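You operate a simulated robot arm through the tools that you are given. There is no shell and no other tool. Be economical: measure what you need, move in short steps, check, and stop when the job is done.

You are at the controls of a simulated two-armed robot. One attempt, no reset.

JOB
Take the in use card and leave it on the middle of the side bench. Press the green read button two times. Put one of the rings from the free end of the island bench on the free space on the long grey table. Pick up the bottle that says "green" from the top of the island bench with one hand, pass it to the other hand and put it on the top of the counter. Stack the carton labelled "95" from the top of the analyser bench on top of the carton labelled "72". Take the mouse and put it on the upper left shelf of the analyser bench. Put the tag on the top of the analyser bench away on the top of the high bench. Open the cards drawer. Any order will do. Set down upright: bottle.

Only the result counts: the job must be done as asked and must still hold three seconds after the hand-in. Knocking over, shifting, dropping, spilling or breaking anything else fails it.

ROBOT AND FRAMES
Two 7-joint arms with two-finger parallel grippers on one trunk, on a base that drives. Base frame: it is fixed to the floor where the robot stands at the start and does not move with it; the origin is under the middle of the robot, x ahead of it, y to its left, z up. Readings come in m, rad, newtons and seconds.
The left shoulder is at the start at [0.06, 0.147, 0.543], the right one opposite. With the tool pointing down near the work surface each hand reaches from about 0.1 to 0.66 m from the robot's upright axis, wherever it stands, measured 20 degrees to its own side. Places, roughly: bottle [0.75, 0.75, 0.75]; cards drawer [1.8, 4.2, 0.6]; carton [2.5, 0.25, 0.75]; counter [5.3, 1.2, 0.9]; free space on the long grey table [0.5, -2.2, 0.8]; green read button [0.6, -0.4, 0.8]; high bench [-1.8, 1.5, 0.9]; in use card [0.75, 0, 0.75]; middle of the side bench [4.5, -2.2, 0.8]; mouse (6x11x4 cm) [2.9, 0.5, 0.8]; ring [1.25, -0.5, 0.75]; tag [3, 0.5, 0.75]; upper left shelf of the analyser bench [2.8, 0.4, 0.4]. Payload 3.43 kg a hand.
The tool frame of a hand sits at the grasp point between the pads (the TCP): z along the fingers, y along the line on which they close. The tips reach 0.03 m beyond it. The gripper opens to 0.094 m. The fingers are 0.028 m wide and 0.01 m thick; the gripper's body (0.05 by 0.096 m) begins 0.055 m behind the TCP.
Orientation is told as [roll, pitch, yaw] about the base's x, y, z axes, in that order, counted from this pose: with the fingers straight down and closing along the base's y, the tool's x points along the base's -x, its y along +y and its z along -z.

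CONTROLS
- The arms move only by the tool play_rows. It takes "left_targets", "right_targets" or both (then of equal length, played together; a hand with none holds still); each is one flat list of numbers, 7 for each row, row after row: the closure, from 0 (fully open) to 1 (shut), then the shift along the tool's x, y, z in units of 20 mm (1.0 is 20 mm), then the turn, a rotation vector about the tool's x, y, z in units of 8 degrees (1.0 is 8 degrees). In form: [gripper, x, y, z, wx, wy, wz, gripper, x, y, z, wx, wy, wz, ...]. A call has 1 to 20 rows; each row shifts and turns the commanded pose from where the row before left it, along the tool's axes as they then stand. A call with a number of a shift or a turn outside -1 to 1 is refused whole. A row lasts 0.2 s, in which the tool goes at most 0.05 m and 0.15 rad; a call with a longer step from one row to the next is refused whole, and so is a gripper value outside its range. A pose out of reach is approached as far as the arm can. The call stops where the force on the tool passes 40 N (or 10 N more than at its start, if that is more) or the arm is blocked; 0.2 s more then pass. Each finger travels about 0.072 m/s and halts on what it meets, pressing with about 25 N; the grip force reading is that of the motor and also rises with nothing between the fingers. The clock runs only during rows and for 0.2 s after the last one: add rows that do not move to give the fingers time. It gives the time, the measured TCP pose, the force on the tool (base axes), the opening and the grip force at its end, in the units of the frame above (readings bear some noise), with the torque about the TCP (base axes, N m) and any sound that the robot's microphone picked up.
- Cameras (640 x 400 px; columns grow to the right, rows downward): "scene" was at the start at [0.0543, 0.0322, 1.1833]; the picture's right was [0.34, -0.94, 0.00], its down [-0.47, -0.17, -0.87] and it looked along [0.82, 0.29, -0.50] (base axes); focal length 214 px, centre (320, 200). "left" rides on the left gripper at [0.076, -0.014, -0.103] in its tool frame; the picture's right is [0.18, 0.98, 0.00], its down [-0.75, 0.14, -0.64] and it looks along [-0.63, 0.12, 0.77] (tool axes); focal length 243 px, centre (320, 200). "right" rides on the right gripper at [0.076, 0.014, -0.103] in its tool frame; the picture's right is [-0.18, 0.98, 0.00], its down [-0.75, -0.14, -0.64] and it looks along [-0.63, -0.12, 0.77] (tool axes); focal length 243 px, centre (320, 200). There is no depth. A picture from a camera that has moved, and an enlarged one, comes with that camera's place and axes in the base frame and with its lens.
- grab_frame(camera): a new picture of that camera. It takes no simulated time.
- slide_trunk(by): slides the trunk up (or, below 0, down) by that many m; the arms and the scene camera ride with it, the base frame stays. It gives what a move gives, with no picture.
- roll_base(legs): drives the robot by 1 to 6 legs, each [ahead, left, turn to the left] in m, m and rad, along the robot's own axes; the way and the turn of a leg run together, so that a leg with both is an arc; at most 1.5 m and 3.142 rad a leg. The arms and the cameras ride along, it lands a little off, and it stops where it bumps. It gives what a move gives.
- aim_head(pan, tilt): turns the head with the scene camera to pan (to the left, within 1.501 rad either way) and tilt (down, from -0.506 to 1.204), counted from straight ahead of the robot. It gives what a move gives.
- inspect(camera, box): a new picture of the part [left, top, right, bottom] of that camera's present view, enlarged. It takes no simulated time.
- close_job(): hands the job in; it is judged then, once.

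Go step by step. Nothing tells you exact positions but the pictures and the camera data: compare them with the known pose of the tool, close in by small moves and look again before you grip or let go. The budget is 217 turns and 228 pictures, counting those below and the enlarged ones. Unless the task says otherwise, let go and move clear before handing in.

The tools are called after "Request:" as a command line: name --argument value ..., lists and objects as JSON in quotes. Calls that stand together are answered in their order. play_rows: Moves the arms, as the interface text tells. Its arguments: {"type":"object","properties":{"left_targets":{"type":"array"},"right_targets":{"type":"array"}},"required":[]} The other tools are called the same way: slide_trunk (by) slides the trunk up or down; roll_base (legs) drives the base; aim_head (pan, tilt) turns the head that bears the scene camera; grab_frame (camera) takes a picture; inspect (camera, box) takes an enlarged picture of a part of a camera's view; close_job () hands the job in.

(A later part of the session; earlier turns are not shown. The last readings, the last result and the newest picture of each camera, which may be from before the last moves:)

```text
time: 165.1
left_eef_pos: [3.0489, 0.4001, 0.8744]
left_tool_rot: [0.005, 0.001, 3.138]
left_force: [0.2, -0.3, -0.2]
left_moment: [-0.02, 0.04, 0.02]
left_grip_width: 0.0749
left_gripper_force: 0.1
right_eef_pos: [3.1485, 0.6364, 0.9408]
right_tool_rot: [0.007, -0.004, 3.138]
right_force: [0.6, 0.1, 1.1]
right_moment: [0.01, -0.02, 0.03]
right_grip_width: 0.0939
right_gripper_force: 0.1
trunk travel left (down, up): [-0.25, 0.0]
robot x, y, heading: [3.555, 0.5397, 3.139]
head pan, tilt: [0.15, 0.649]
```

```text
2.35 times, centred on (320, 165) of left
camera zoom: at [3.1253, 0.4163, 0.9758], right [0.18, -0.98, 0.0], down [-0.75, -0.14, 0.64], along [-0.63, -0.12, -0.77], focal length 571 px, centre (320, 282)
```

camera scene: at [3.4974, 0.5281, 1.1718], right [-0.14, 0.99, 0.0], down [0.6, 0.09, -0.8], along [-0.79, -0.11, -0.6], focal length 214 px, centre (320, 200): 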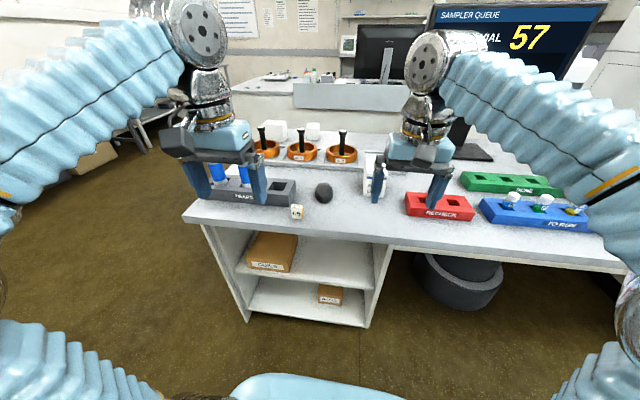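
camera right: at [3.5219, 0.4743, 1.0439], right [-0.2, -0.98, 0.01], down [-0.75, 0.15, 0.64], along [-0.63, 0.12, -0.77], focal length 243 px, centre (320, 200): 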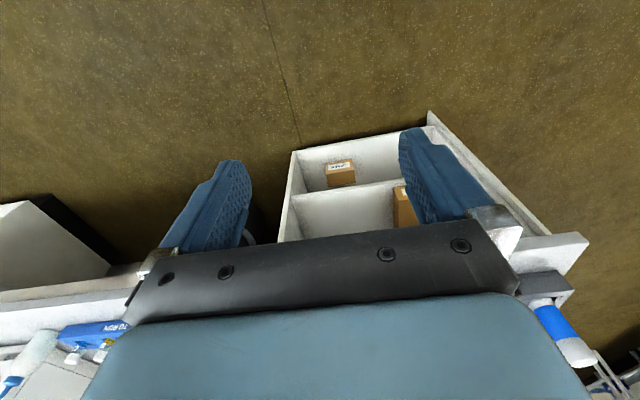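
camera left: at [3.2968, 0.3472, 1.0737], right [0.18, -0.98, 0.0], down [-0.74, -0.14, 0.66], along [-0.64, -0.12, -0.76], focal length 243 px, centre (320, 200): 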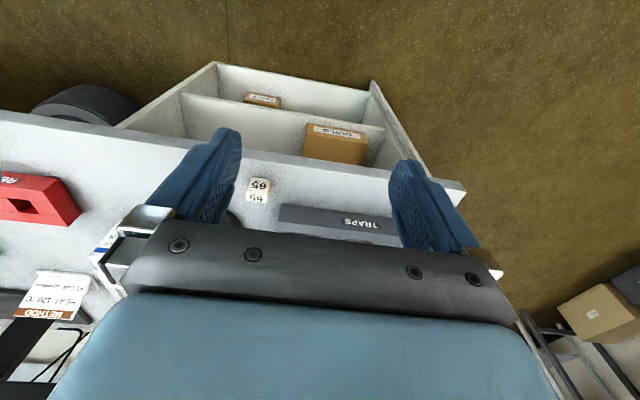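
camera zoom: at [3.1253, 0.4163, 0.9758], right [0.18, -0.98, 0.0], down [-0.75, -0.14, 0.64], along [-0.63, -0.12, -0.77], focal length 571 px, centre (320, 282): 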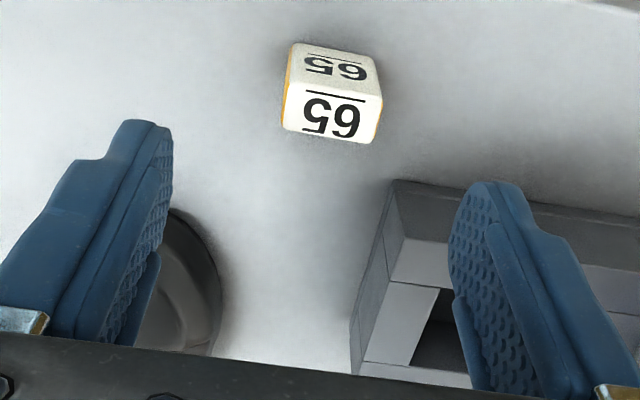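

Aligned. I narrow the opening, shift 5 mm away from the TRAPS block, lower and grip.

Request:
play_rows --left_targets '[0.4, 0.25, 0.1, 0.5, 0, 0, 0, 0.4, 0, 0, 0.8, 0, 0, 0, 0.4, 0, 0, 0.8, 0, 0, 0, 0.4, 0, 0, 0.8, 0, 0, 0, 0.4, 0, 0, 0.5, 0, 0, 0]'

Request:
inspect --camera "scene" --box '[260, 150, 360, 235]'

Request:
inspect --camera "left" --box '[200, 80, 440, 250]'

```text
time: 166.3
left_eef_pos: [3.0538, 0.4018, 0.8078]
left_tool_rot: [0.004, 0.0, 3.138]
left_force: [-0.4, -0.2, 0.1]
left_moment: [-0.01, 0.0, 0.01]
left_grip_width: 0.0564
left_gripper_force: 0.1
right_eef_pos: [3.1474, 0.6366, 0.9413]
right_tool_rot: [0.006, -0.003, 3.137]
right_force: [-0.4, 0.1, -0.2]
right_moment: [0.01, -0.01, 0.0]
right_grip_width: 0.0943
right_gripper_force: 0.0
trunk travel left (down, up): [-0.25, 0.0]
robot x, y, heading: [3.555, 0.5401, 3.136]
head pan, tilt: [0.15, 0.649]
```

```text
4.71 times, centred on (310, 192) of scene
camera zoom: at [3.4974, 0.5281, 1.1718], right [-0.14, 0.99, 0.0], down [0.6, 0.09, -0.8], along [-0.79, -0.12, -0.6], focal length 1009 px, centre (367, 235)
```

zoom: 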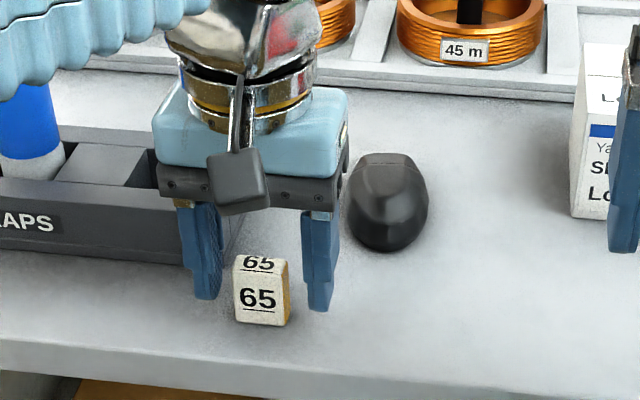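

```text
2.35 times, centred on (320, 165) of left
camera zoom: at [3.1296, 0.4158, 0.9093], right [0.18, -0.98, 0.0], down [-0.75, -0.14, 0.64], along [-0.63, -0.12, -0.77], focal length 571 px, centre (320, 282)
```

zoom: 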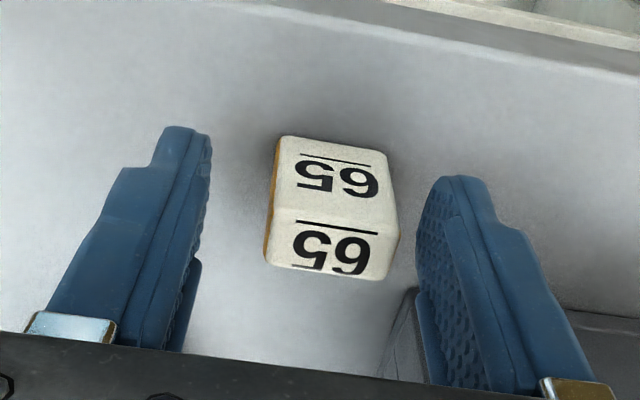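

Tag sits between the fingers. Small lateral correction, then close and lift a bit.

Request:
play_rows --left_targets '[0.4, 0, 0.2, 0.1, 0, 0, 0, 0.6, 0, 0, 0, 0, 0, 0, 0.8, 0, 0, 0, 0, 0, 0, 1, 0, 0, 0, 0, 0, 0, 1, 0, 0, 0, 0, 0, 0, 1, 0, 0, -0.5, 0, 0, 0, 1, 0, 0, -0.5, 0, 0, 0]'

Request:
inspect --camera "left" --box '[200, 80, 440, 250]'

```text
time: 167.9
left_eef_pos: [3.0543, 0.3952, 0.8252]
left_tool_rot: [0.003, 0.0, 3.136]
left_force: [0.4, 0.4, 0.4]
left_moment: [-0.03, 0.02, -0.01]
left_grip_width: 0.0305
left_gripper_force: 25.2
right_eef_pos: [3.1479, 0.6373, 0.9412]
right_tool_rot: [0.006, -0.005, 3.136]
right_force: [-0.9, 0.8, 0.5]
right_moment: [0.01, 0.0, 0.01]
right_grip_width: 0.0941
right_gripper_force: 0.1
trunk travel left (down, up): [-0.25, 0.0]
robot x, y, heading: [3.5547, 0.5377, 3.137]
head pan, tilt: [0.15, 0.649]
```

```text
2.35 times, centred on (320, 165) of left
camera zoom: at [3.1303, 0.4118, 0.9276], right [0.18, -0.98, 0.0], down [-0.75, -0.14, 0.64], along [-0.63, -0.12, -0.77], focal length 571 px, centre (320, 282)
```

zoom: 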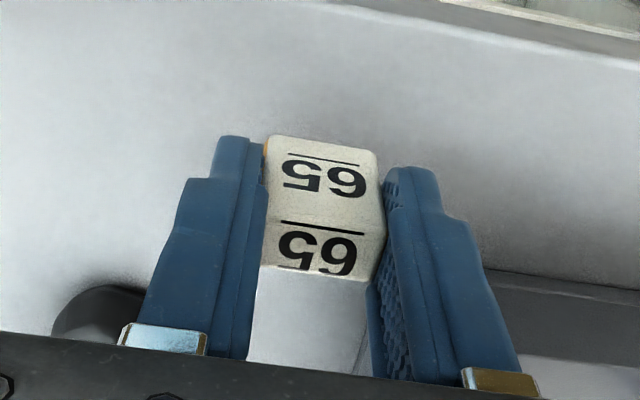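

Tag held. I lift and retract the left hand, then shift the base for the right hand at the mouse.

Request:
play_rows --left_targets '[1, 0, 0, -1, 0, 0, 0, 1, 0, 0, -1, 0, 0, 0, 1, 0, 0, -1, 0, 0, 0, 1, 0.3, 0, -1, 0, 0, 0, 1, 1, 0.3, -1, 0, 0, 0, 1, 1, 0.3, -1, 0, 0, 0, 1, 1, 0.3, -0.5, 0, 0, 0, 1, 1, 0.3, 0, 0, 0, 0, 1, 1, 0.3, 0, 0, 0, 0, 1, 1, 0.3, 0, 0, 0, 0, 1, 1, 0.3, 0, 0, 0, 0, 1, 1, 0.3, 0, 0, 0, 0, 1, 1, 0.3, 0, 0, 0, 0]'

Request:
roll_base --legs '[[0.02, 0.22, 0]]'

Request:
aim_head --pan -0.1 --tilt 0.7

Request:
grab_frame --camera "scene"

Request:
grab_frame --camera "right"

```text
time: 170.7
left_eef_pos: [3.2397, 0.3414, 0.9562]
left_tool_rot: [0.005, -0.001, 3.137]
left_force: [-0.6, 0.3, 0.6]
left_moment: [0.0, -0.01, -0.02]
left_grip_width: 0.0305
left_gripper_force: 24.7
right_eef_pos: [3.1485, 0.6364, 0.9406]
right_tool_rot: [0.008, -0.005, 3.138]
right_force: [0.0, 0.6, 0.2]
right_moment: [-0.01, 0.0, -0.05]
right_grip_width: 0.094
right_gripper_force: 0.0
trunk travel left (down, up): [-0.25, 0.0]
robot x, y, heading: [3.5572, 0.5391, 3.138]
head pan, tilt: [0.15, 0.649]
```

```text
time: 172.4
left_eef_pos: [3.2194, 0.123, 0.956]
left_tool_rot: [0.004, -0.001, 3.134]
left_force: [0.3, 0.1, 0.7]
left_moment: [-0.01, 0.02, 0.0]
left_grip_width: 0.0307
left_gripper_force: 24.7
right_eef_pos: [3.1266, 0.4179, 0.9411]
right_tool_rot: [0.009, -0.005, 3.134]
right_force: [-1.2, 0.1, -0.5]
right_moment: [0.02, 0.0, 0.02]
right_grip_width: 0.0939
right_gripper_force: 0.1
trunk travel left (down, up): [-0.25, 0.0]
robot x, y, heading: [3.5304, 0.3197, 3.134]
head pan, tilt: [0.15, 0.649]
```

```text
time: 173.2
left_eef_pos: [3.218, 0.1228, 0.9567]
left_tool_rot: [0.003, -0.001, 3.135]
left_force: [0.2, 0.2, -0.6]
left_moment: [0.0, 0.0, 0.02]
left_grip_width: 0.0307
left_gripper_force: 25.2
right_eef_pos: [3.1266, 0.4174, 0.9408]
right_tool_rot: [0.007, -0.003, 3.134]
right_force: [0.1, 0.4, 0.6]
right_moment: [-0.01, -0.01, -0.02]
right_grip_width: 0.0938
right_gripper_force: 0.1
trunk travel left (down, up): [-0.25, 0.0]
robot x, y, heading: [3.5346, 0.3224, 3.137]
head pan, tilt: [-0.099, 0.7]
```

```text
129 pictures are left
camera scene: at [3.4777, 0.3297, 1.1675], right [0.11, 0.99, 0.0], down [0.64, -0.07, -0.76], along [-0.76, 0.08, -0.64], focal length 214 px, centre (320, 200)
```

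scene: 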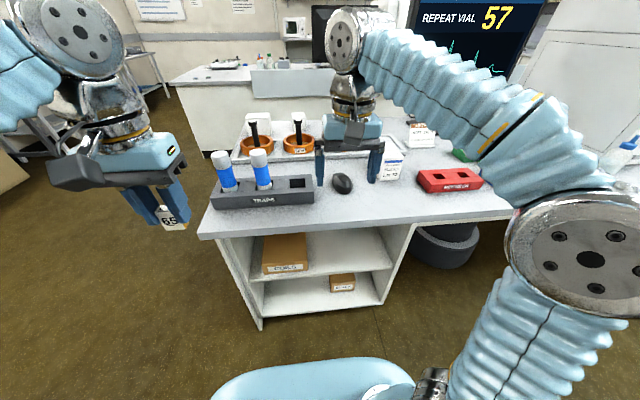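

```text
128 pictures are left
camera right: at [3.2022, 0.4038, 1.0439], right [-0.19, -0.98, 0.01], down [-0.75, 0.15, 0.64], along [-0.63, 0.12, -0.77], focal length 243 px, centre (320, 200)
```

right: 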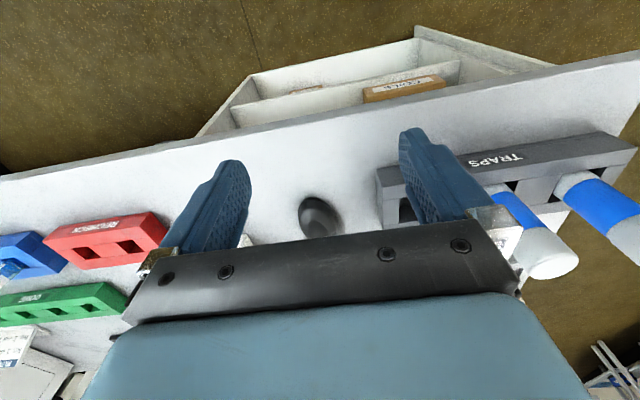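

Mouse centre is about [2.957,0.453]. I tilt the right hand 45° forward (so it can later enter the shelf with the mouse level) and approach.

Request:
play_rows --right_targets '[0, 0, 0, 0, 0, -0.94, 0, 0, 0, 0, 0, 0, -0.94, 0, 0, 0, 0, 0, 0, -0.94, 0, 0, 0, 0, 0, 0, -0.94, 0, 0, 0, 0, 0, 0, -0.94, 0, 0, 0, 0, 0, 0, -0.94, 0, 0, -0.349, -0.195, 0.985, 0, 0, 0, 0, -0.349, -0.195, 0.985, 0, 0, 0, 0, -0.349, -0.195, 0.985, 0, 0, 0, 0, -0.349, -0.195, 0.985, 0, 0, 0, 0, -0.349, -0.195, 0.985, 0, 0, 0, 0, -0.349, -0.195, 0.985, 0, 0, 0, 0, -0.349, -0.195, 0.985, 0, 0, 0]'

Request:
inspect --camera "scene" --box '[280, 120, 440, 230]'

Request:
grab_frame --camera "right"

```text
time: 176.0
left_eef_pos: [3.2182, 0.123, 0.9561]
left_tool_rot: [0.003, -0.001, 3.134]
left_force: [-0.1, -0.6, -0.7]
left_moment: [0.01, -0.01, -0.01]
left_grip_width: 0.0306
left_gripper_force: 24.9
right_eef_pos: [2.9963, 0.4456, 0.88]
right_tool_rot: [0.008, -0.791, 3.128]
right_force: [-0.7, 0.9, -0.4]
right_moment: [-0.02, 0.02, 0.01]
right_grip_width: 0.0939
right_gripper_force: 0.1
trunk travel left (down, up): [-0.25, 0.0]
robot x, y, heading: [3.5323, 0.3201, 3.131]
head pan, tilt: [-0.099, 0.7]
```

```text
3.64 times, centred on (360, 175) of scene
camera zoom: at [3.4778, 0.3298, 1.1675], right [0.11, 0.99, 0.0], down [0.64, -0.07, -0.76], along [-0.76, 0.08, -0.64], focal length 780 px, centre (174, 291)
```

zoom: 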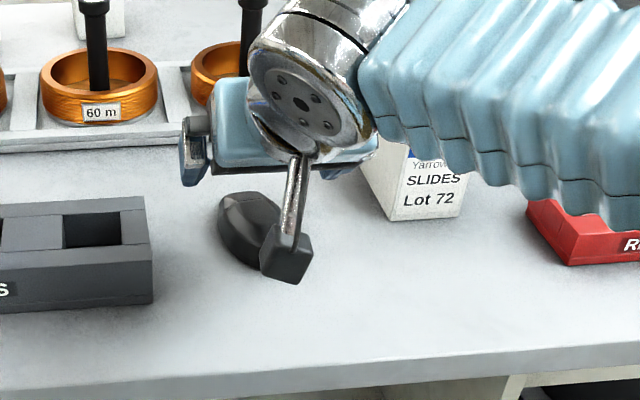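

```text
126 pictures are left
camera right: at [3.1206, 0.4305, 0.8982], right [-0.14, -0.98, 0.14], down [-0.07, 0.15, 0.99], along [-0.99, 0.12, -0.09], focal length 243 px, centre (320, 200)
```

right: 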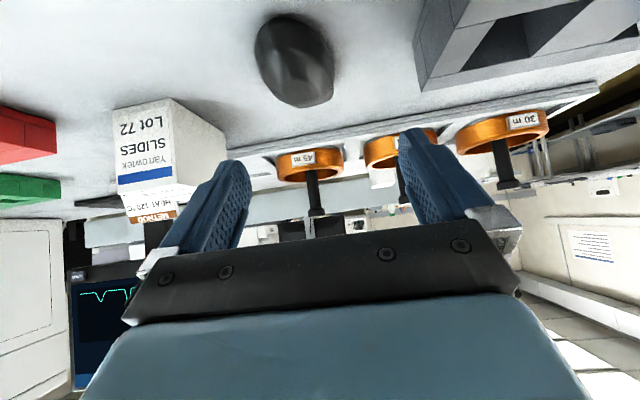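

The carton "Lot 72" is just behind at right. I centre over the mouse and lower to finger depth.

Request:
play_rows --right_targets '[0, -0.6, -0.2, 0.6, 0, 0, 0, 0, -0.6, -0.2, 0.6, 0, 0, 0, 0, 0.6, 0, 0.6, 0, 0, 0, 0, 0.6, 0, 0.6, 0, 0, 0, 0, 0.6, 0, 0.6, 0, 0, 0, 0, 0.4, 0, 0.4, 0, 0, 0, 0, 0.3, 0, 0.3, 0, 0, 0]'

Request:
inspect --camera "scene" --box '[280, 120, 440, 230]'

Request:
grab_frame --camera "right"

```text
time: 177.6
left_eef_pos: [3.2174, 0.1235, 0.9562]
left_tool_rot: [0.002, -0.001, 3.135]
left_force: [-0.2, -0.4, 0.3]
left_moment: [0.0, -0.01, 0.03]
left_grip_width: 0.0308
left_gripper_force: 24.9
right_eef_pos: [2.9608, 0.4553, 0.8088]
right_tool_rot: [0.011, -0.791, 3.125]
right_force: [-0.6, 0.3, 0.0]
right_moment: [0.01, -0.02, -0.02]
right_grip_width: 0.0942
right_gripper_force: 0.0
trunk travel left (down, up): [-0.25, 0.0]
robot x, y, heading: [3.533, 0.3216, 3.139]
head pan, tilt: [-0.099, 0.7]
```

```text
3.64 times, centred on (360, 175) of scene
camera zoom: at [3.4777, 0.3298, 1.1675], right [0.11, 0.99, 0.0], down [0.64, -0.07, -0.76], along [-0.76, 0.08, -0.64], focal length 780 px, centre (174, 291)
```

zoom: 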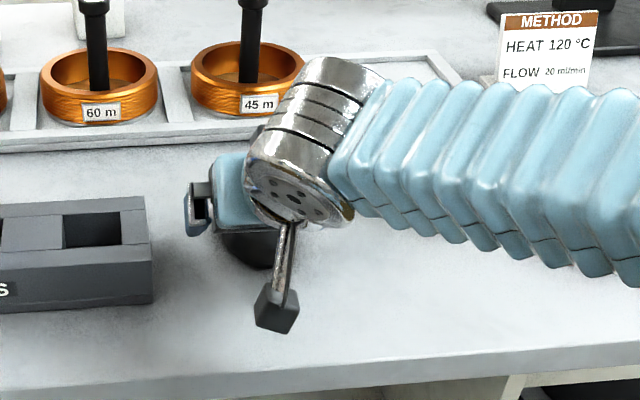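

```text
124 pictures are left
camera right: at [3.0864, 0.4385, 0.8268], right [-0.14, -0.98, 0.14], down [-0.07, 0.15, 0.99], along [-0.99, 0.13, -0.09], focal length 243 px, centre (320, 200)
```

right: 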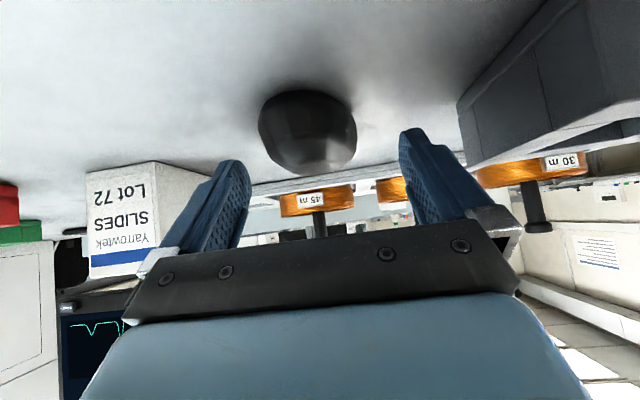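

Mouse is centred between fingers. I lower 7 mm more and close.

Request:
play_rows --right_targets '[0, 0.25, 0, 0.25, 0, 0, 0, 0.2, 0, 0, 0, 0, 0, 0, 0.3, 0, 0, 0, 0, 0, 0, 0.4, 0, 0, 0, 0, 0, 0, 0.6, 0, 0, 0, 0, 0, 0, 0.8, 0, 0, 0, 0, 0, 0, 1, 0, 0, 0, 0, 0, 0, 1, 0, 0, 0, 0, 0, 0]'

Request:
grab_frame --camera "right"

```text
time: 179.4
left_eef_pos: [3.218, 0.1219, 0.9558]
left_tool_rot: [0.004, 0.0, 3.136]
left_force: [-0.4, 0.6, 0.4]
left_moment: [0.02, 0.0, 0.01]
left_grip_width: 0.0309
left_gripper_force: 24.5
right_eef_pos: [2.9604, 0.4532, 0.8006]
right_tool_rot: [0.008, -0.79, 3.129]
right_force: [0.1, 0.1, 0.9]
right_moment: [-0.04, -0.03, 0.03]
right_grip_width: 0.054
right_gripper_force: 24.9
trunk travel left (down, up): [-0.25, 0.0]
robot x, y, heading: [3.5318, 0.3182, 3.135]
head pan, tilt: [-0.099, 0.7]
```

```text
123 pictures are left
camera right: at [3.0859, 0.4383, 0.8196], right [-0.14, -0.98, 0.14], down [-0.07, 0.15, 0.99], along [-0.99, 0.12, -0.09], focal length 243 px, centre (320, 200)
```

right: 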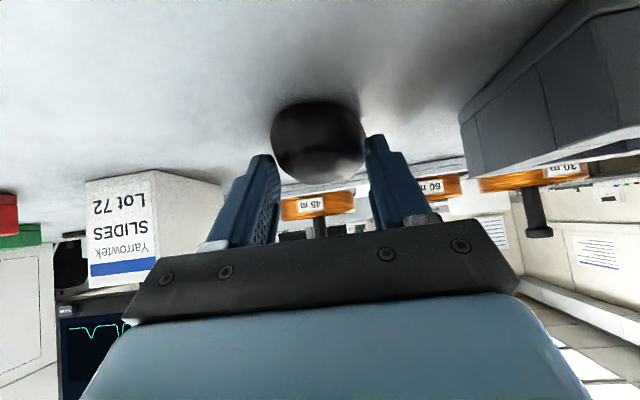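

Mouse gripped (54 mm). Lift straight up, then back toward the robot.

Request:
play_rows --right_targets '[1, -0.3, 0, -0.3, 0, 0, 0, 1, -0.6, 0, -0.6, 0, 0, 0, 1, -0.6, 0, -0.6, 0, 0, 0, 1, -0.6, 0, -0.6, 0, 0, 0, 1, -0.6, 0, -0.6, 0, 0, 0, 1, -0.6, 0, -0.6, 0, 0, 0, 1, 0.6, 0, -0.6, 0, 0, 0, 1, 0.6, 0, -0.6, 0, 0, 0, 1, 0.6, 0, -0.6, 0, 0, 0, 1, 0.6, 0, -0.6, 0, 0, 0, 1, 0.6, 0, -0.6, 0, 0, 0, 1, 0.6, 0, -0.6, 0, 0, 0, 1, 0.6, 0, -0.6, 0, 0, 0]'

Request:
inspect --camera "scene" --box '[200, 110, 480, 320]'

```text
time: 182.2
left_eef_pos: [3.218, 0.1225, 0.9559]
left_tool_rot: [0.003, 0.002, 3.135]
left_force: [0.4, 0.8, -0.7]
left_moment: [-0.03, -0.02, 0.0]
left_grip_width: 0.0306
left_gripper_force: 24.9
right_eef_pos: [3.079, 0.4525, 0.8926]
right_tool_rot: [0.009, -0.791, 3.127]
right_force: [-0.6, -0.7, -0.8]
right_moment: [0.04, -0.02, -0.03]
right_grip_width: 0.0534
right_gripper_force: 24.6
trunk travel left (down, up): [-0.25, 0.0]
robot x, y, heading: [3.5335, 0.3225, 3.133]
head pan, tilt: [-0.099, 0.7]
```

```text
1.90 times, centred on (340, 215) of scene
camera zoom: at [3.4775, 0.3298, 1.1674], right [0.11, 0.99, 0.0], down [0.64, -0.07, -0.76], along [-0.76, 0.08, -0.64], focal length 408 px, centre (282, 171)
```

zoom: 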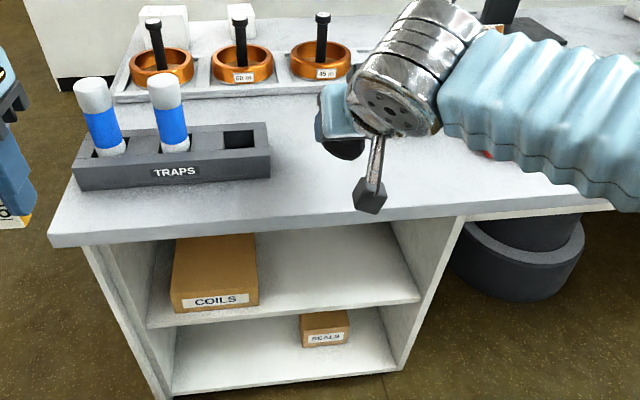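

The upper-left shelf is at z≈0.42, with free space right of COILS (y 0.34–0.65). I back off, lower the trunk and set the arms.

Request:
roll_base --legs '[[-0.35, 0, 0]]'

Request:
slide_trunk --by -0.25

Request:
play_rows --left_targets '[1, 0, 0, -1, 0, 0, 0, 1, 0, 0, -1, 0, 0, 0, 1, 0, 0, -1, 0, 0, 0, 1, 0, 0, -1, 0, 0, 0, 1, 0, 0, -1, 0, 0, 0, 1, 0, 0, -1, 0, 0, 0, 1, 0, 0, -1, 0, 0, 0, 1, 0, 0, -1, 0, 0, 0, 1, 0, 0, -1, 0, 0, 0, 1, 0, 0, -1, 0, 0, 0, 1, 0, 0, 0, 0, 0, 0, 1, 0, 0, 0, 0, 0, 0]' --right_targets '[1, 0.6, -0.1, 0.6, 0, 0, 0, 1, 0.6, -0.1, 0.6, 0, 0, 0, 1, 0.6, -0.1, 0.6, 0, 0, 0, 1, 0.6, -0.1, 0.6, 0, 0, 0, 1, 0.6, -0.1, 0.6, 0, 0, 0, 1, 0.6, -0.1, 0.6, 0, 0, 0, 1, 0.6, -0.1, 0.6, 0, 0, 0, 1, 0.6, -0.1, 0.6, 0, 0, 0, 1, 0, -0.2, 0, 0, 0, 0, 1, 0, -0.2, 0, 0, 0, 0, 1, 0, -0.2, 0, 0, 0, 0, 1, 0, -0.2, 0, 0, 0, 0]'

Request:
aim_head --pan -0.1 --tilt 0.5

Request:
grab_frame --camera "scene"

Request:
grab_frame --camera "right"

```text
time: 184.5
left_eef_pos: [3.575, 0.1206, 0.9555]
left_tool_rot: [0.004, 0.0, 3.132]
left_force: [-0.4, -0.1, -1.0]
left_moment: [0.03, 0.02, 0.01]
left_grip_width: 0.0305
left_gripper_force: 25.1
right_eef_pos: [3.438, 0.451, 0.8937]
right_tool_rot: [0.01, -0.79, 3.125]
right_force: [-0.7, -0.2, -0.2]
right_moment: [-0.03, -0.03, 0.04]
right_grip_width: 0.0532
right_gripper_force: 25.1
trunk travel left (down, up): [-0.25, 0.0]
robot x, y, heading: [3.8893, 0.3168, 3.128]
head pan, tilt: [-0.099, 0.7]
```

```text
time: 187.1
left_eef_pos: [3.5747, 0.1215, 0.7073]
left_tool_rot: [0.005, 0.002, 3.132]
left_force: [-0.1, -0.6, -0.2]
left_moment: [0.01, -0.02, -0.02]
left_grip_width: 0.0309
left_gripper_force: 24.3
right_eef_pos: [3.4378, 0.4519, 0.6446]
right_tool_rot: [0.011, -0.791, 3.124]
right_force: [-0.3, 0.4, -0.5]
right_moment: [-0.01, -0.03, -0.01]
right_grip_width: 0.0533
right_gripper_force: 25.1
trunk travel left (down, up): [0.0, 0.25]
robot x, y, heading: [3.8931, 0.3154, 3.128]
head pan, tilt: [-0.099, 0.7]
```

```text
time: 189.7
left_eef_pos: [3.5751, 0.117, 0.7437]
left_tool_rot: [-0.004, -0.017, 3.138]
left_force: [0.0, 0.6, -0.4]
left_moment: [0.0, -0.01, 0.01]
left_grip_width: 0.031
left_gripper_force: 24.4
left hand out of reach, approached as far as the arm can: row 2, 3, 4, 5, 6, 7, 8, 9, 10
right_eef_pos: [3.4388, 0.4832, 0.5074]
right_tool_rot: [0.008, -0.791, 3.124]
right_force: [-0.1, 0.2, -1.0]
right_moment: [-0.01, -0.04, -0.01]
right_grip_width: 0.0527
right_gripper_force: 24.9
trunk travel left (down, up): [0.0, 0.25]
robot x, y, heading: [3.8901, 0.3174, 3.13]
head pan, tilt: [-0.099, 0.7]
```

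```text
time: 190.4
left_eef_pos: [3.5759, 0.1184, 0.7444]
left_tool_rot: [-0.005, -0.017, 3.139]
left_force: [-0.2, -0.2, -0.4]
left_moment: [-0.02, 0.0, 0.04]
left_grip_width: 0.0306
left_gripper_force: 25.2
right_eef_pos: [3.4391, 0.4824, 0.5084]
right_tool_rot: [0.008, -0.79, 3.125]
right_force: [0.2, -0.9, -1.1]
right_moment: [-0.04, -0.02, 0.01]
right_grip_width: 0.0528
right_gripper_force: 24.3
trunk travel left (down, up): [0.0, 0.25]
robot x, y, heading: [3.8886, 0.315, 3.132]
head pan, tilt: [-0.099, 0.499]
```

```text
121 pictures are left
camera scene: at [3.8298, 0.3274, 0.9351], right [0.11, 0.99, 0.0], down [0.48, -0.05, -0.88], along [-0.87, 0.1, -0.48], focal length 214 px, centre (320, 200)
```

scene: 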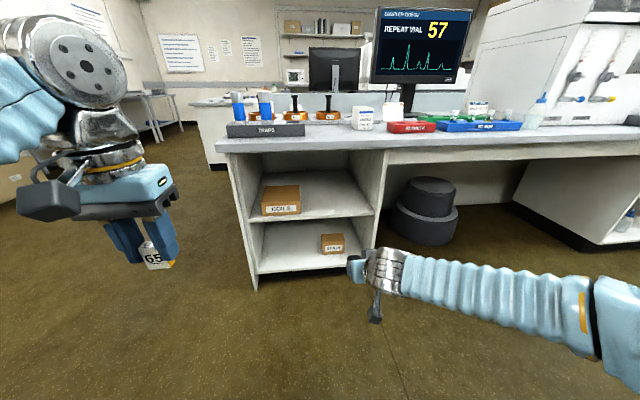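

```text
120 pictures are left
camera right: at [3.5635, 0.4666, 0.5265], right [-0.14, -0.98, 0.14], down [-0.07, 0.15, 0.99], along [-0.99, 0.13, -0.09], focal length 243 px, centre (320, 200)
```

right: 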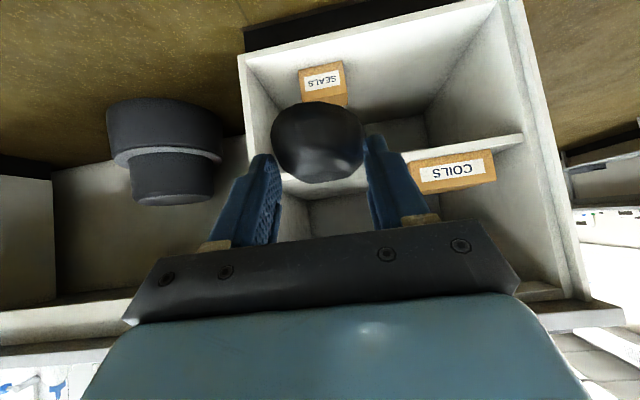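

The geometry fits. I tuck the left hand further in, then drive forward 0.38 m.

Request:
play_rows --left_targets '[1, 1, 0.6, 0, 0, 0, 0, 1, 1, 0.6, 0, 0, 0, 0, 1, 1, 0.6, 0, 0, 0, 0, 1, 1, 0.6, 0, 0, 0, 0, 1, 1, 0.6, 0, 0, 0, 0]'

Request:
roll_base --legs '[[0.38, 0, 0.01]]'

Request:
grab_frame --camera "scene"

Request:
grab_frame --camera "right"

```text
time: 191.6
left_eef_pos: [3.6576, 0.0644, 0.7403]
left_tool_rot: [0.003, 0.0, 3.131]
left_force: [0.2, 1.2, -0.3]
left_moment: [0.0, 0.01, 0.0]
left_grip_width: 0.0305
left_gripper_force: 25.1
left hand out of reach, approached as far as the arm can: row 5
right_eef_pos: [3.4368, 0.4822, 0.5076]
right_tool_rot: [0.007, -0.79, 3.126]
right_force: [-0.4, -0.1, -0.4]
right_moment: [0.0, -0.04, 0.01]
right_grip_width: 0.0526
right_gripper_force: 25.0
trunk travel left (down, up): [0.0, 0.25]
robot x, y, heading: [3.8908, 0.3182, 3.128]
head pan, tilt: [-0.099, 0.499]
```

```text
time: 194.0
left_eef_pos: [3.2841, 0.0642, 0.7401]
left_tool_rot: [0.004, -0.001, 3.139]
left_force: [-0.4, 0.5, -0.2]
left_moment: [0.01, 0.0, -0.03]
left_grip_width: 0.0307
left_gripper_force: 25.4
right_eef_pos: [3.06, 0.4816, 0.5084]
right_tool_rot: [0.009, -0.79, 3.133]
right_force: [-0.4, -0.1, -0.3]
right_moment: [0.0, -0.01, -0.02]
right_grip_width: 0.0526
right_gripper_force: 25.2
trunk travel left (down, up): [0.0, 0.25]
robot x, y, heading: [3.5153, 0.3213, 3.139]
head pan, tilt: [-0.099, 0.499]
```

```text
119 pictures are left
camera scene: at [3.4531, 0.3295, 0.9352], right [0.1, 0.99, 0.0], down [0.48, -0.05, -0.88], along [-0.87, 0.09, -0.48], focal length 214 px, centre (320, 200)
```

scene: 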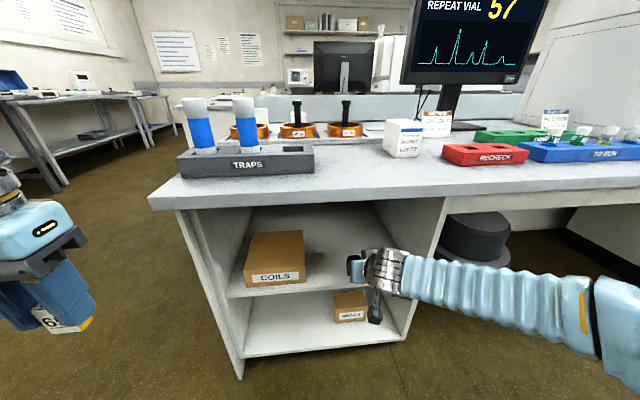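

```text
118 pictures are left
camera right: at [3.1856, 0.4665, 0.5265], right [-0.13, -0.98, 0.14], down [-0.07, 0.15, 0.99], along [-0.99, 0.12, -0.09], focal length 243 px, centre (320, 200)
```

right: 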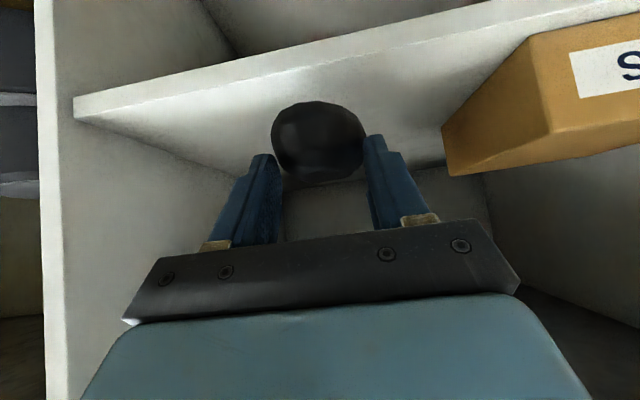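

Mouse is entering above the shelf. I go 0.09 m further in, 0.03 m left to keep the forearm off the panel.

Request:
roll_base --legs '[[0.09, 0.03, 0]]'

Request:
grab_frame --camera "scene"

Request:
grab_frame --camera "right"

```text
time: 195.1
left_eef_pos: [3.1943, 0.0341, 0.7402]
left_tool_rot: [0.003, -0.001, 3.14]
left_force: [-0.7, 0.0, 0.1]
left_moment: [0.03, -0.03, 0.03]
left_grip_width: 0.0308
left_gripper_force: 25.2
right_eef_pos: [2.9706, 0.4529, 0.5087]
right_tool_rot: [0.008, -0.79, 3.131]
right_force: [-0.2, 0.6, -1.4]
right_moment: [-0.01, -0.02, 0.0]
right_grip_width: 0.0523
right_gripper_force: 25.5
trunk travel left (down, up): [0.0, 0.25]
robot x, y, heading: [3.4231, 0.2919, 3.138]
head pan, tilt: [-0.099, 0.499]
```

```text
117 pictures are left
camera scene: at [3.3633, 0.2996, 0.9352], right [0.1, 0.99, 0.0], down [0.48, -0.05, -0.88], along [-0.87, 0.09, -0.48], focal length 214 px, centre (320, 200)
```

scene: 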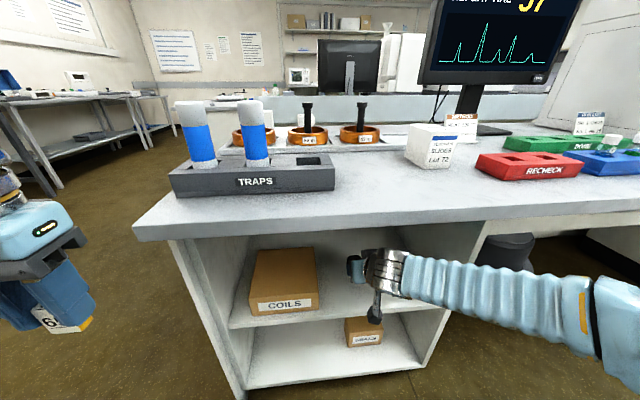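

```text
116 pictures are left
camera right: at [3.0959, 0.4367, 0.5265], right [-0.13, -0.98, 0.14], down [-0.07, 0.15, 0.99], along [-0.99, 0.12, -0.09], focal length 243 px, centre (320, 200)
```

right: 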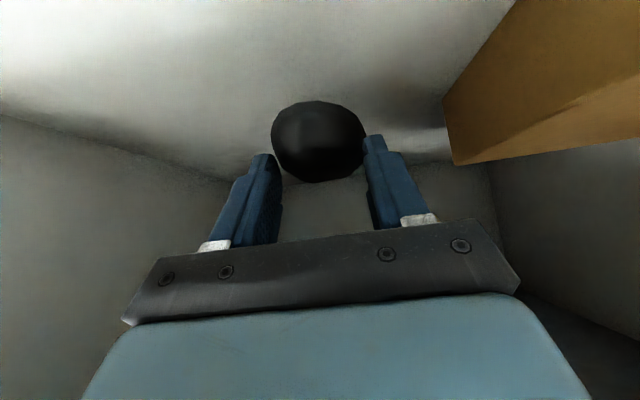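

Over the shelf. I lower in small steps until contact.

Request:
play_rows --right_targets '[1, 0.283, 0, 0.283, 0, 0, 0, 1, 0.283, 0, 0.283, 0, 0, 0, 1, 0.283, 0, 0.283, 0, 0, 0, 1, 0.283, 0, 0.283, 0, 0, 0, 1, 0.14, 0, 0.14, 0, 0, 0, 1, 0.14, 0, 0.14, 0, 0, 0]'

Request:
grab_frame --camera "right"

```text
time: 196.5
left_eef_pos: [3.1945, 0.0344, 0.7399]
left_tool_rot: [0.004, 0.001, 3.141]
left_force: [0.3, 0.0, 0.0]
left_moment: [-0.02, 0.03, 0.04]
left_grip_width: 0.0308
left_gripper_force: 25.2
right_eef_pos: [2.9701, 0.4521, 0.4678]
right_tool_rot: [0.009, -0.793, 3.128]
right_force: [1.0, 1.1, -1.1]
right_moment: [-0.01, 0.0, 0.0]
right_grip_width: 0.0521
right_gripper_force: 24.9
trunk travel left (down, up): [0.0, 0.25]
robot x, y, heading: [3.4255, 0.2872, 3.14]
head pan, tilt: [-0.099, 0.499]
```

```text
115 pictures are left
camera right: at [3.0955, 0.437, 0.4863], right [-0.13, -0.98, 0.14], down [-0.07, 0.15, 0.99], along [-0.99, 0.12, -0.09], focal length 243 px, centre (320, 200)
```

right: 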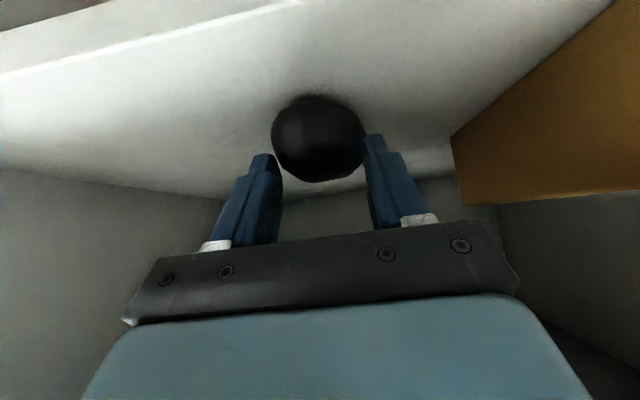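

Still above; I go 3 cm deeper and continue to lower.

Request:
play_rows --right_targets '[1, -0.53, 0, 0.53, 0, 0, 0, 1, -0.53, 0, 0.53, 0, 0, 0, 1, 0.14, 0, 0.14, 0, 0, 0, 1, 0.14, 0, 0.14, 0, 0, 0, 1, 0.14, 0, 0.14, 0, 0, 0, 1, 0.14, 0, 0.14, 0, 0, 0]'

Request:
grab_frame --camera "right"

```text
time: 197.8
left_eef_pos: [3.1935, 0.0359, 0.7406]
left_tool_rot: [0.003, -0.002, 3.139]
left_force: [-0.7, -0.2, 0.7]
left_moment: [-0.03, 0.03, -0.03]
left_grip_width: 0.0306
left_gripper_force: 24.8
right_eef_pos: [2.9384, 0.4507, 0.4625]
right_tool_rot: [0.006, -0.806, 3.134]
right_force: [-0.1, 0.9, 16.9]
right_moment: [0.04, -0.17, 0.02]
right_grip_width: 0.0523
right_gripper_force: 25.5
trunk travel left (down, up): [0.0, 0.25]
robot x, y, heading: [3.4258, 0.2898, 3.137]
head pan, tilt: [-0.099, 0.499]
stopped in row 6 (right hand): the force on the tool passed its limit at 43 N (the readings are from after the stop); the commanded pose is now the measured one
```

```text
114 pictures are left
camera right: at [3.0642, 0.4364, 0.4785], right [-0.13, -0.98, 0.14], down [-0.06, 0.15, 0.99], along [-0.99, 0.12, -0.08], focal length 243 px, centre (320, 200)
```

right: 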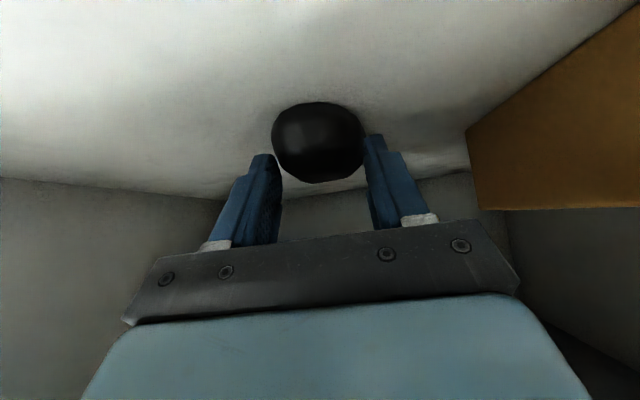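

Contact. I ease slightly, open the fingers, lift a little and check.

Request:
play_rows --right_targets '[1, -0.035, 0, -0.035, 0, 0, 0, 0.8, 0, 0, 0, 0, 0, 0, 0.5, 0, 0, 0, 0, 0, 0, 0.2, 0, 0, 0, 0, 0, 0, 0, 0, 0, 0, 0, 0, 0, 0, 0, 0, 0, 0, 0, 0, -0.3, 0, -0.3, 0, 0, 0]'

Request:
grab_frame --camera "right"

```text
refused: targets must hold 7 numbers for each row
```

```text
113 pictures are left
camera right: at [3.0642, 0.4364, 0.4785], right [-0.13, -0.98, 0.14], down [-0.06, 0.15, 0.99], along [-0.99, 0.12, -0.08], focal length 243 px, centre (320, 200)
```

right: 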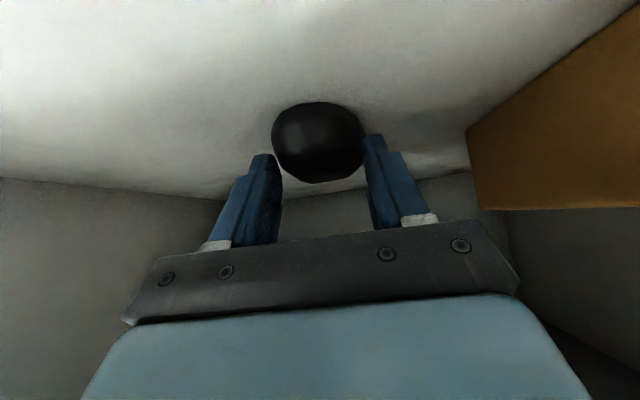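

Row count was wrong; I resend the release.

Request:
play_rows --right_targets '[1, -0.035, 0, -0.035, 0, 0, 0, 0.8, 0, 0, 0, 0, 0, 0, 0.5, 0, 0, 0, 0, 0, 0, 0.2, 0, 0, 0, 0, 0, 0, 0, 0, 0, 0, 0, 0, 0, 0, 0, 0, 0, 0, 0, 0]'

Request:
grab_frame --camera "right"

```text
time: 199.2
left_eef_pos: [3.1941, 0.0351, 0.7401]
left_tool_rot: [0.004, 0.001, 3.139]
left_force: [-0.8, 0.1, -0.6]
left_moment: [-0.01, -0.01, -0.02]
left_grip_width: 0.0308
left_gripper_force: 25.0
right_eef_pos: [2.9387, 0.4501, 0.4593]
right_tool_rot: [0.007, -0.801, 3.135]
right_force: [0.7, 0.1, 0.2]
right_moment: [-0.01, 0.04, 0.0]
right_grip_width: 0.094
right_gripper_force: 0.1
trunk travel left (down, up): [0.0, 0.25]
robot x, y, heading: [3.423, 0.2893, 3.139]
head pan, tilt: [-0.099, 0.499]
```

```text
112 pictures are left
camera right: at [3.0647, 0.4364, 0.4771], right [-0.13, -0.98, 0.14], down [-0.06, 0.15, 0.99], along [-0.99, 0.12, -0.08], focal length 243 px, centre (320, 200)
```

right: 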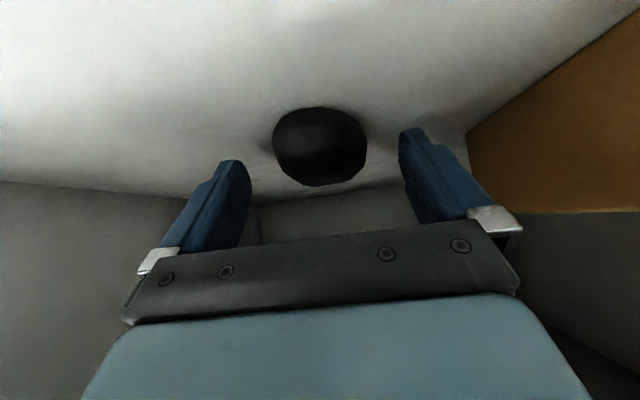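

Mouse rests on the shelf. I withdraw along the finger direction, then back the base out and raise the trunk.

Request:
play_rows --right_targets '[0, 0, 0, -0.6, 0, 0, 0, 0, 0, 0, -1, 0, 0, 0, 0, 0.3, 0, -1, 0, 0, 0]'

Request:
roll_base --legs '[[-0.45, 0, 0]]'

Request:
grab_frame --camera "scene"

```text
time: 200.0
left_eef_pos: [3.1935, 0.0343, 0.74]
left_tool_rot: [0.003, -0.001, 3.141]
left_force: [-0.5, -0.2, -0.6]
left_moment: [0.0, -0.01, 0.03]
left_grip_width: 0.0306
left_gripper_force: 24.8
right_eef_pos: [2.9817, 0.4498, 0.4915]
right_tool_rot: [0.006, -0.8, 3.132]
right_force: [-0.5, 0.3, -0.9]
right_moment: [0.0, 0.01, -0.02]
right_grip_width: 0.0939
right_gripper_force: 0.0
trunk travel left (down, up): [0.0, 0.25]
robot x, y, heading: [3.4244, 0.2878, 3.139]
head pan, tilt: [-0.099, 0.499]
```

```text
time: 202.7
left_eef_pos: [3.6405, 0.0335, 0.7397]
left_tool_rot: [0.003, -0.001, 3.132]
left_force: [0.3, 0.0, 0.0]
left_moment: [-0.01, 0.01, -0.02]
left_grip_width: 0.0305
left_gripper_force: 24.6
right_eef_pos: [3.4305, 0.4514, 0.4899]
right_tool_rot: [0.005, -0.801, 3.126]
right_force: [-0.9, 0.3, -0.4]
right_moment: [0.0, -0.02, 0.01]
right_grip_width: 0.0944
right_gripper_force: 0.1
trunk travel left (down, up): [0.0, 0.25]
robot x, y, heading: [3.8744, 0.2883, 3.138]
head pan, tilt: [-0.099, 0.499]
```

```text
111 pictures are left
camera scene: at [3.8114, 0.297, 0.9352], right [0.11, 0.99, 0.0], down [0.48, -0.05, -0.88], along [-0.87, 0.1, -0.48], focal length 214 px, centre (320, 200)
```

scene: 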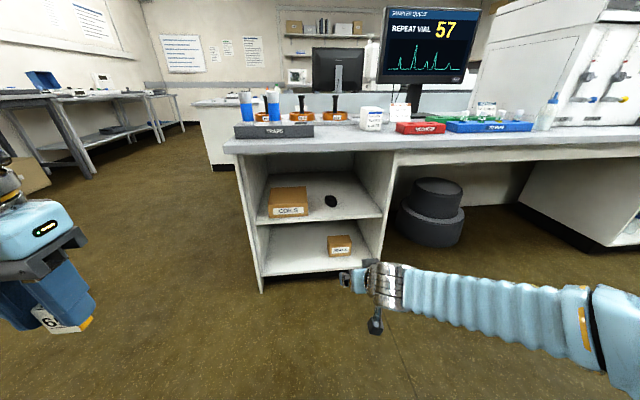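

Mouse is on the upper shelf. I raise the trunk, straighten the right hand and examine the cartons.

Request:
slide_trunk --by 0.25

Request:
play_rows --right_targets '[0, -0.6, 0, -0.6, 0, 1, 0, 0, -0.5, 0, -0.7, 0, 1, 0, 0, -0.4, 0, -0.8, 0, 1, 0, 0, -0.3, 0, -0.8, 0, 1, 0, 0, -0.2, 0, -0.9, 0, 1, 0, 0, 0, 0, -0.9, 0, 0.7, 0, 0, 0, 0, -1, 0, 0, 0, 0, 0, 0, -1, 0, 0, 0, 0, 0, 0, -1, 0, 0, 0, 0, 0, 0, -1, 0, 0, 0]'

Request:
aim_head --pan 0 --tilt 0.4

Request:
inspect --camera "scene" --box '[200, 120, 460, 260]'

```text
time: 205.3
left_eef_pos: [3.6398, 0.0333, 0.9911]
left_tool_rot: [0.002, -0.001, 3.131]
left_force: [0.6, 0.6, 0.2]
left_moment: [-0.03, 0.04, -0.05]
left_grip_width: 0.0306
left_gripper_force: 24.8
right_eef_pos: [3.431, 0.4512, 0.7424]
right_tool_rot: [0.007, -0.801, 3.126]
right_force: [0.7, -0.7, 0.1]
right_moment: [0.01, 0.0, 0.0]
right_grip_width: 0.0943
right_gripper_force: 0.0
trunk travel left (down, up): [-0.25, 0.0]
robot x, y, heading: [3.8724, 0.2853, 3.132]
head pan, tilt: [-0.099, 0.499]
```

```text
time: 207.5
left_eef_pos: [3.6398, 0.0333, 0.989]
left_tool_rot: [0.003, 0.001, 3.131]
left_force: [0.4, -0.3, 0.3]
left_moment: [0.02, -0.02, -0.04]
left_grip_width: 0.0305
left_gripper_force: 25.0
right_eef_pos: [3.4363, 0.4502, 0.928]
right_tool_rot: [0.005, -0.003, 3.13]
right_force: [-0.8, 0.7, 0.1]
right_moment: [0.01, 0.0, 0.0]
right_grip_width: 0.0941
right_gripper_force: 0.1
trunk travel left (down, up): [-0.25, 0.0]
robot x, y, heading: [3.8735, 0.2858, 3.128]
head pan, tilt: [-0.099, 0.499]
```

```text
time: 208.2
left_eef_pos: [3.6394, 0.0338, 0.9898]
left_tool_rot: [0.004, 0.001, 3.132]
left_force: [-0.5, 0.3, -0.1]
left_moment: [0.0, -0.01, 0.02]
left_grip_width: 0.0307
left_gripper_force: 25.3
right_eef_pos: [3.4369, 0.452, 0.9266]
right_tool_rot: [0.004, -0.005, 3.13]
right_force: [0.2, 0.3, -0.6]
right_moment: [-0.02, -0.01, 0.0]
right_grip_width: 0.0937
right_gripper_force: 0.1
trunk travel left (down, up): [-0.25, 0.0]
robot x, y, heading: [3.8743, 0.2856, 3.13]
head pan, tilt: [0.0, 0.4]
```

```text
2.46 times, centred on (330, 190) of scene
camera zoom: at [3.8092, 0.288, 1.1943], right [0.01, 1.0, 0.0], down [0.39, 0.0, -0.92], along [-0.92, 0.01, -0.39], focal length 528 px, centre (295, 225)
```

zoom: 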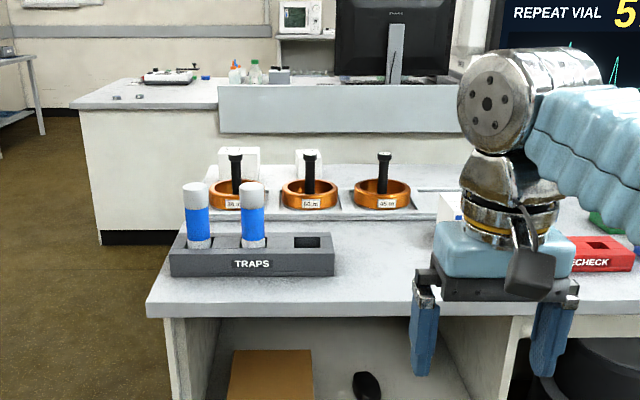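

The cartons stand on the far (-x) side of the bench. I drive round via the aisle and into the gap between island and analyser bench, facing +x.

Request:
roll_base --legs '[[0, 1.3, 0], [1.45, 0, 0.01], [0.55, 0, 0], [0, 0, 3.14]]'

Request:
aim_head --pan 0.6 --tilt 0.4

Request:
grab_frame --camera "scene"

```text
time: 231.7
left_eef_pos: [2.0493, -0.7364, 0.9899]
left_tool_rot: [0.002, -0.001, 0.025]
left_force: [0.6, -0.3, 0.2]
left_moment: [0.03, -0.04, -0.02]
left_grip_width: 0.0309
left_gripper_force: 24.1
right_eef_pos: [2.2685, -1.1475, 0.9277]
right_tool_rot: [0.006, -0.007, 0.027]
right_force: [0.4, 0.0, 0.3]
right_moment: [0.0, 0.01, 0.0]
right_grip_width: 0.0943
right_gripper_force: 0.0
trunk travel left (down, up): [-0.25, 0.0]
robot x, y, heading: [1.8254, -0.9995, 0.027]
head pan, tilt: [0.0, 0.4]
```

```text
time: 232.7
left_eef_pos: [2.051, -0.7376, 0.991]
left_tool_rot: [0.001, 0.0, 0.026]
left_force: [-0.9, 0.7, 0.3]
left_moment: [-0.01, 0.0, -0.03]
left_grip_width: 0.0306
left_gripper_force: 24.8
right_eef_pos: [2.2691, -1.1474, 0.9277]
right_tool_rot: [0.006, -0.005, 0.025]
right_force: [-0.4, 0.3, 0.2]
right_moment: [-0.02, 0.01, 0.01]
right_grip_width: 0.0939
right_gripper_force: 0.0
trunk travel left (down, up): [-0.25, 0.0]
robot x, y, heading: [1.8246, -0.9993, 0.021]
head pan, tilt: [0.6, 0.4]
```

```text
109 pictures are left
camera scene: at [1.8705, -0.9434, 1.1943], right [0.59, -0.81, 0.0], down [-0.32, -0.23, -0.92], along [0.75, 0.54, -0.39], focal length 214 px, centre (320, 200)
```

scene: 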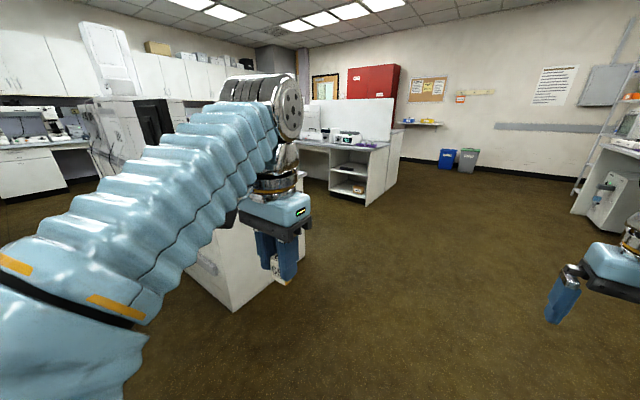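

The left arm hides the gap; I look further left.

Request:
aim_head --pan 1.4 --tilt 0.5

Request:
grab_frame --camera "scene"

```text
time: 233.8
left_eef_pos: [2.0502, -0.7363, 0.9903]
left_tool_rot: [0.003, 0.001, 0.026]
left_force: [-0.1, -0.5, -0.6]
left_moment: [-0.01, 0.02, 0.02]
left_grip_width: 0.0306
left_gripper_force: 25.5
right_eef_pos: [2.2685, -1.1481, 0.9257]
right_tool_rot: [0.006, -0.006, 0.024]
right_force: [0.0, -0.8, 0.4]
right_moment: [0.0, 0.0, 0.02]
right_grip_width: 0.094
right_gripper_force: 0.0
trunk travel left (down, up): [-0.25, 0.0]
robot x, y, heading: [1.8273, -0.9983, 0.028]
head pan, tilt: [1.4, 0.499]
```

```text
108 pictures are left
camera scene: at [1.8086, -0.9077, 1.1852], right [0.99, -0.14, 0.0], down [-0.07, -0.47, -0.88], along [0.13, 0.87, -0.48], focal length 214 px, centre (320, 200)
```

scene: 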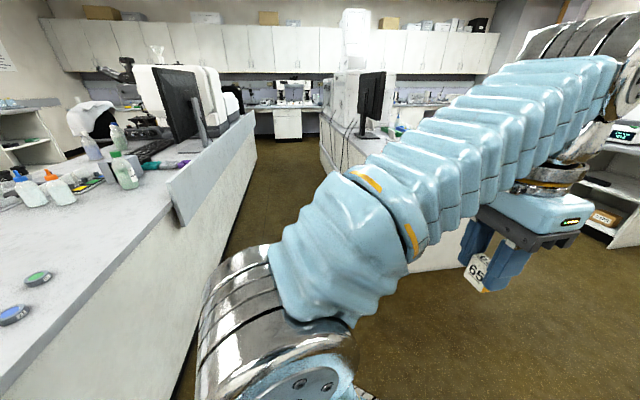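

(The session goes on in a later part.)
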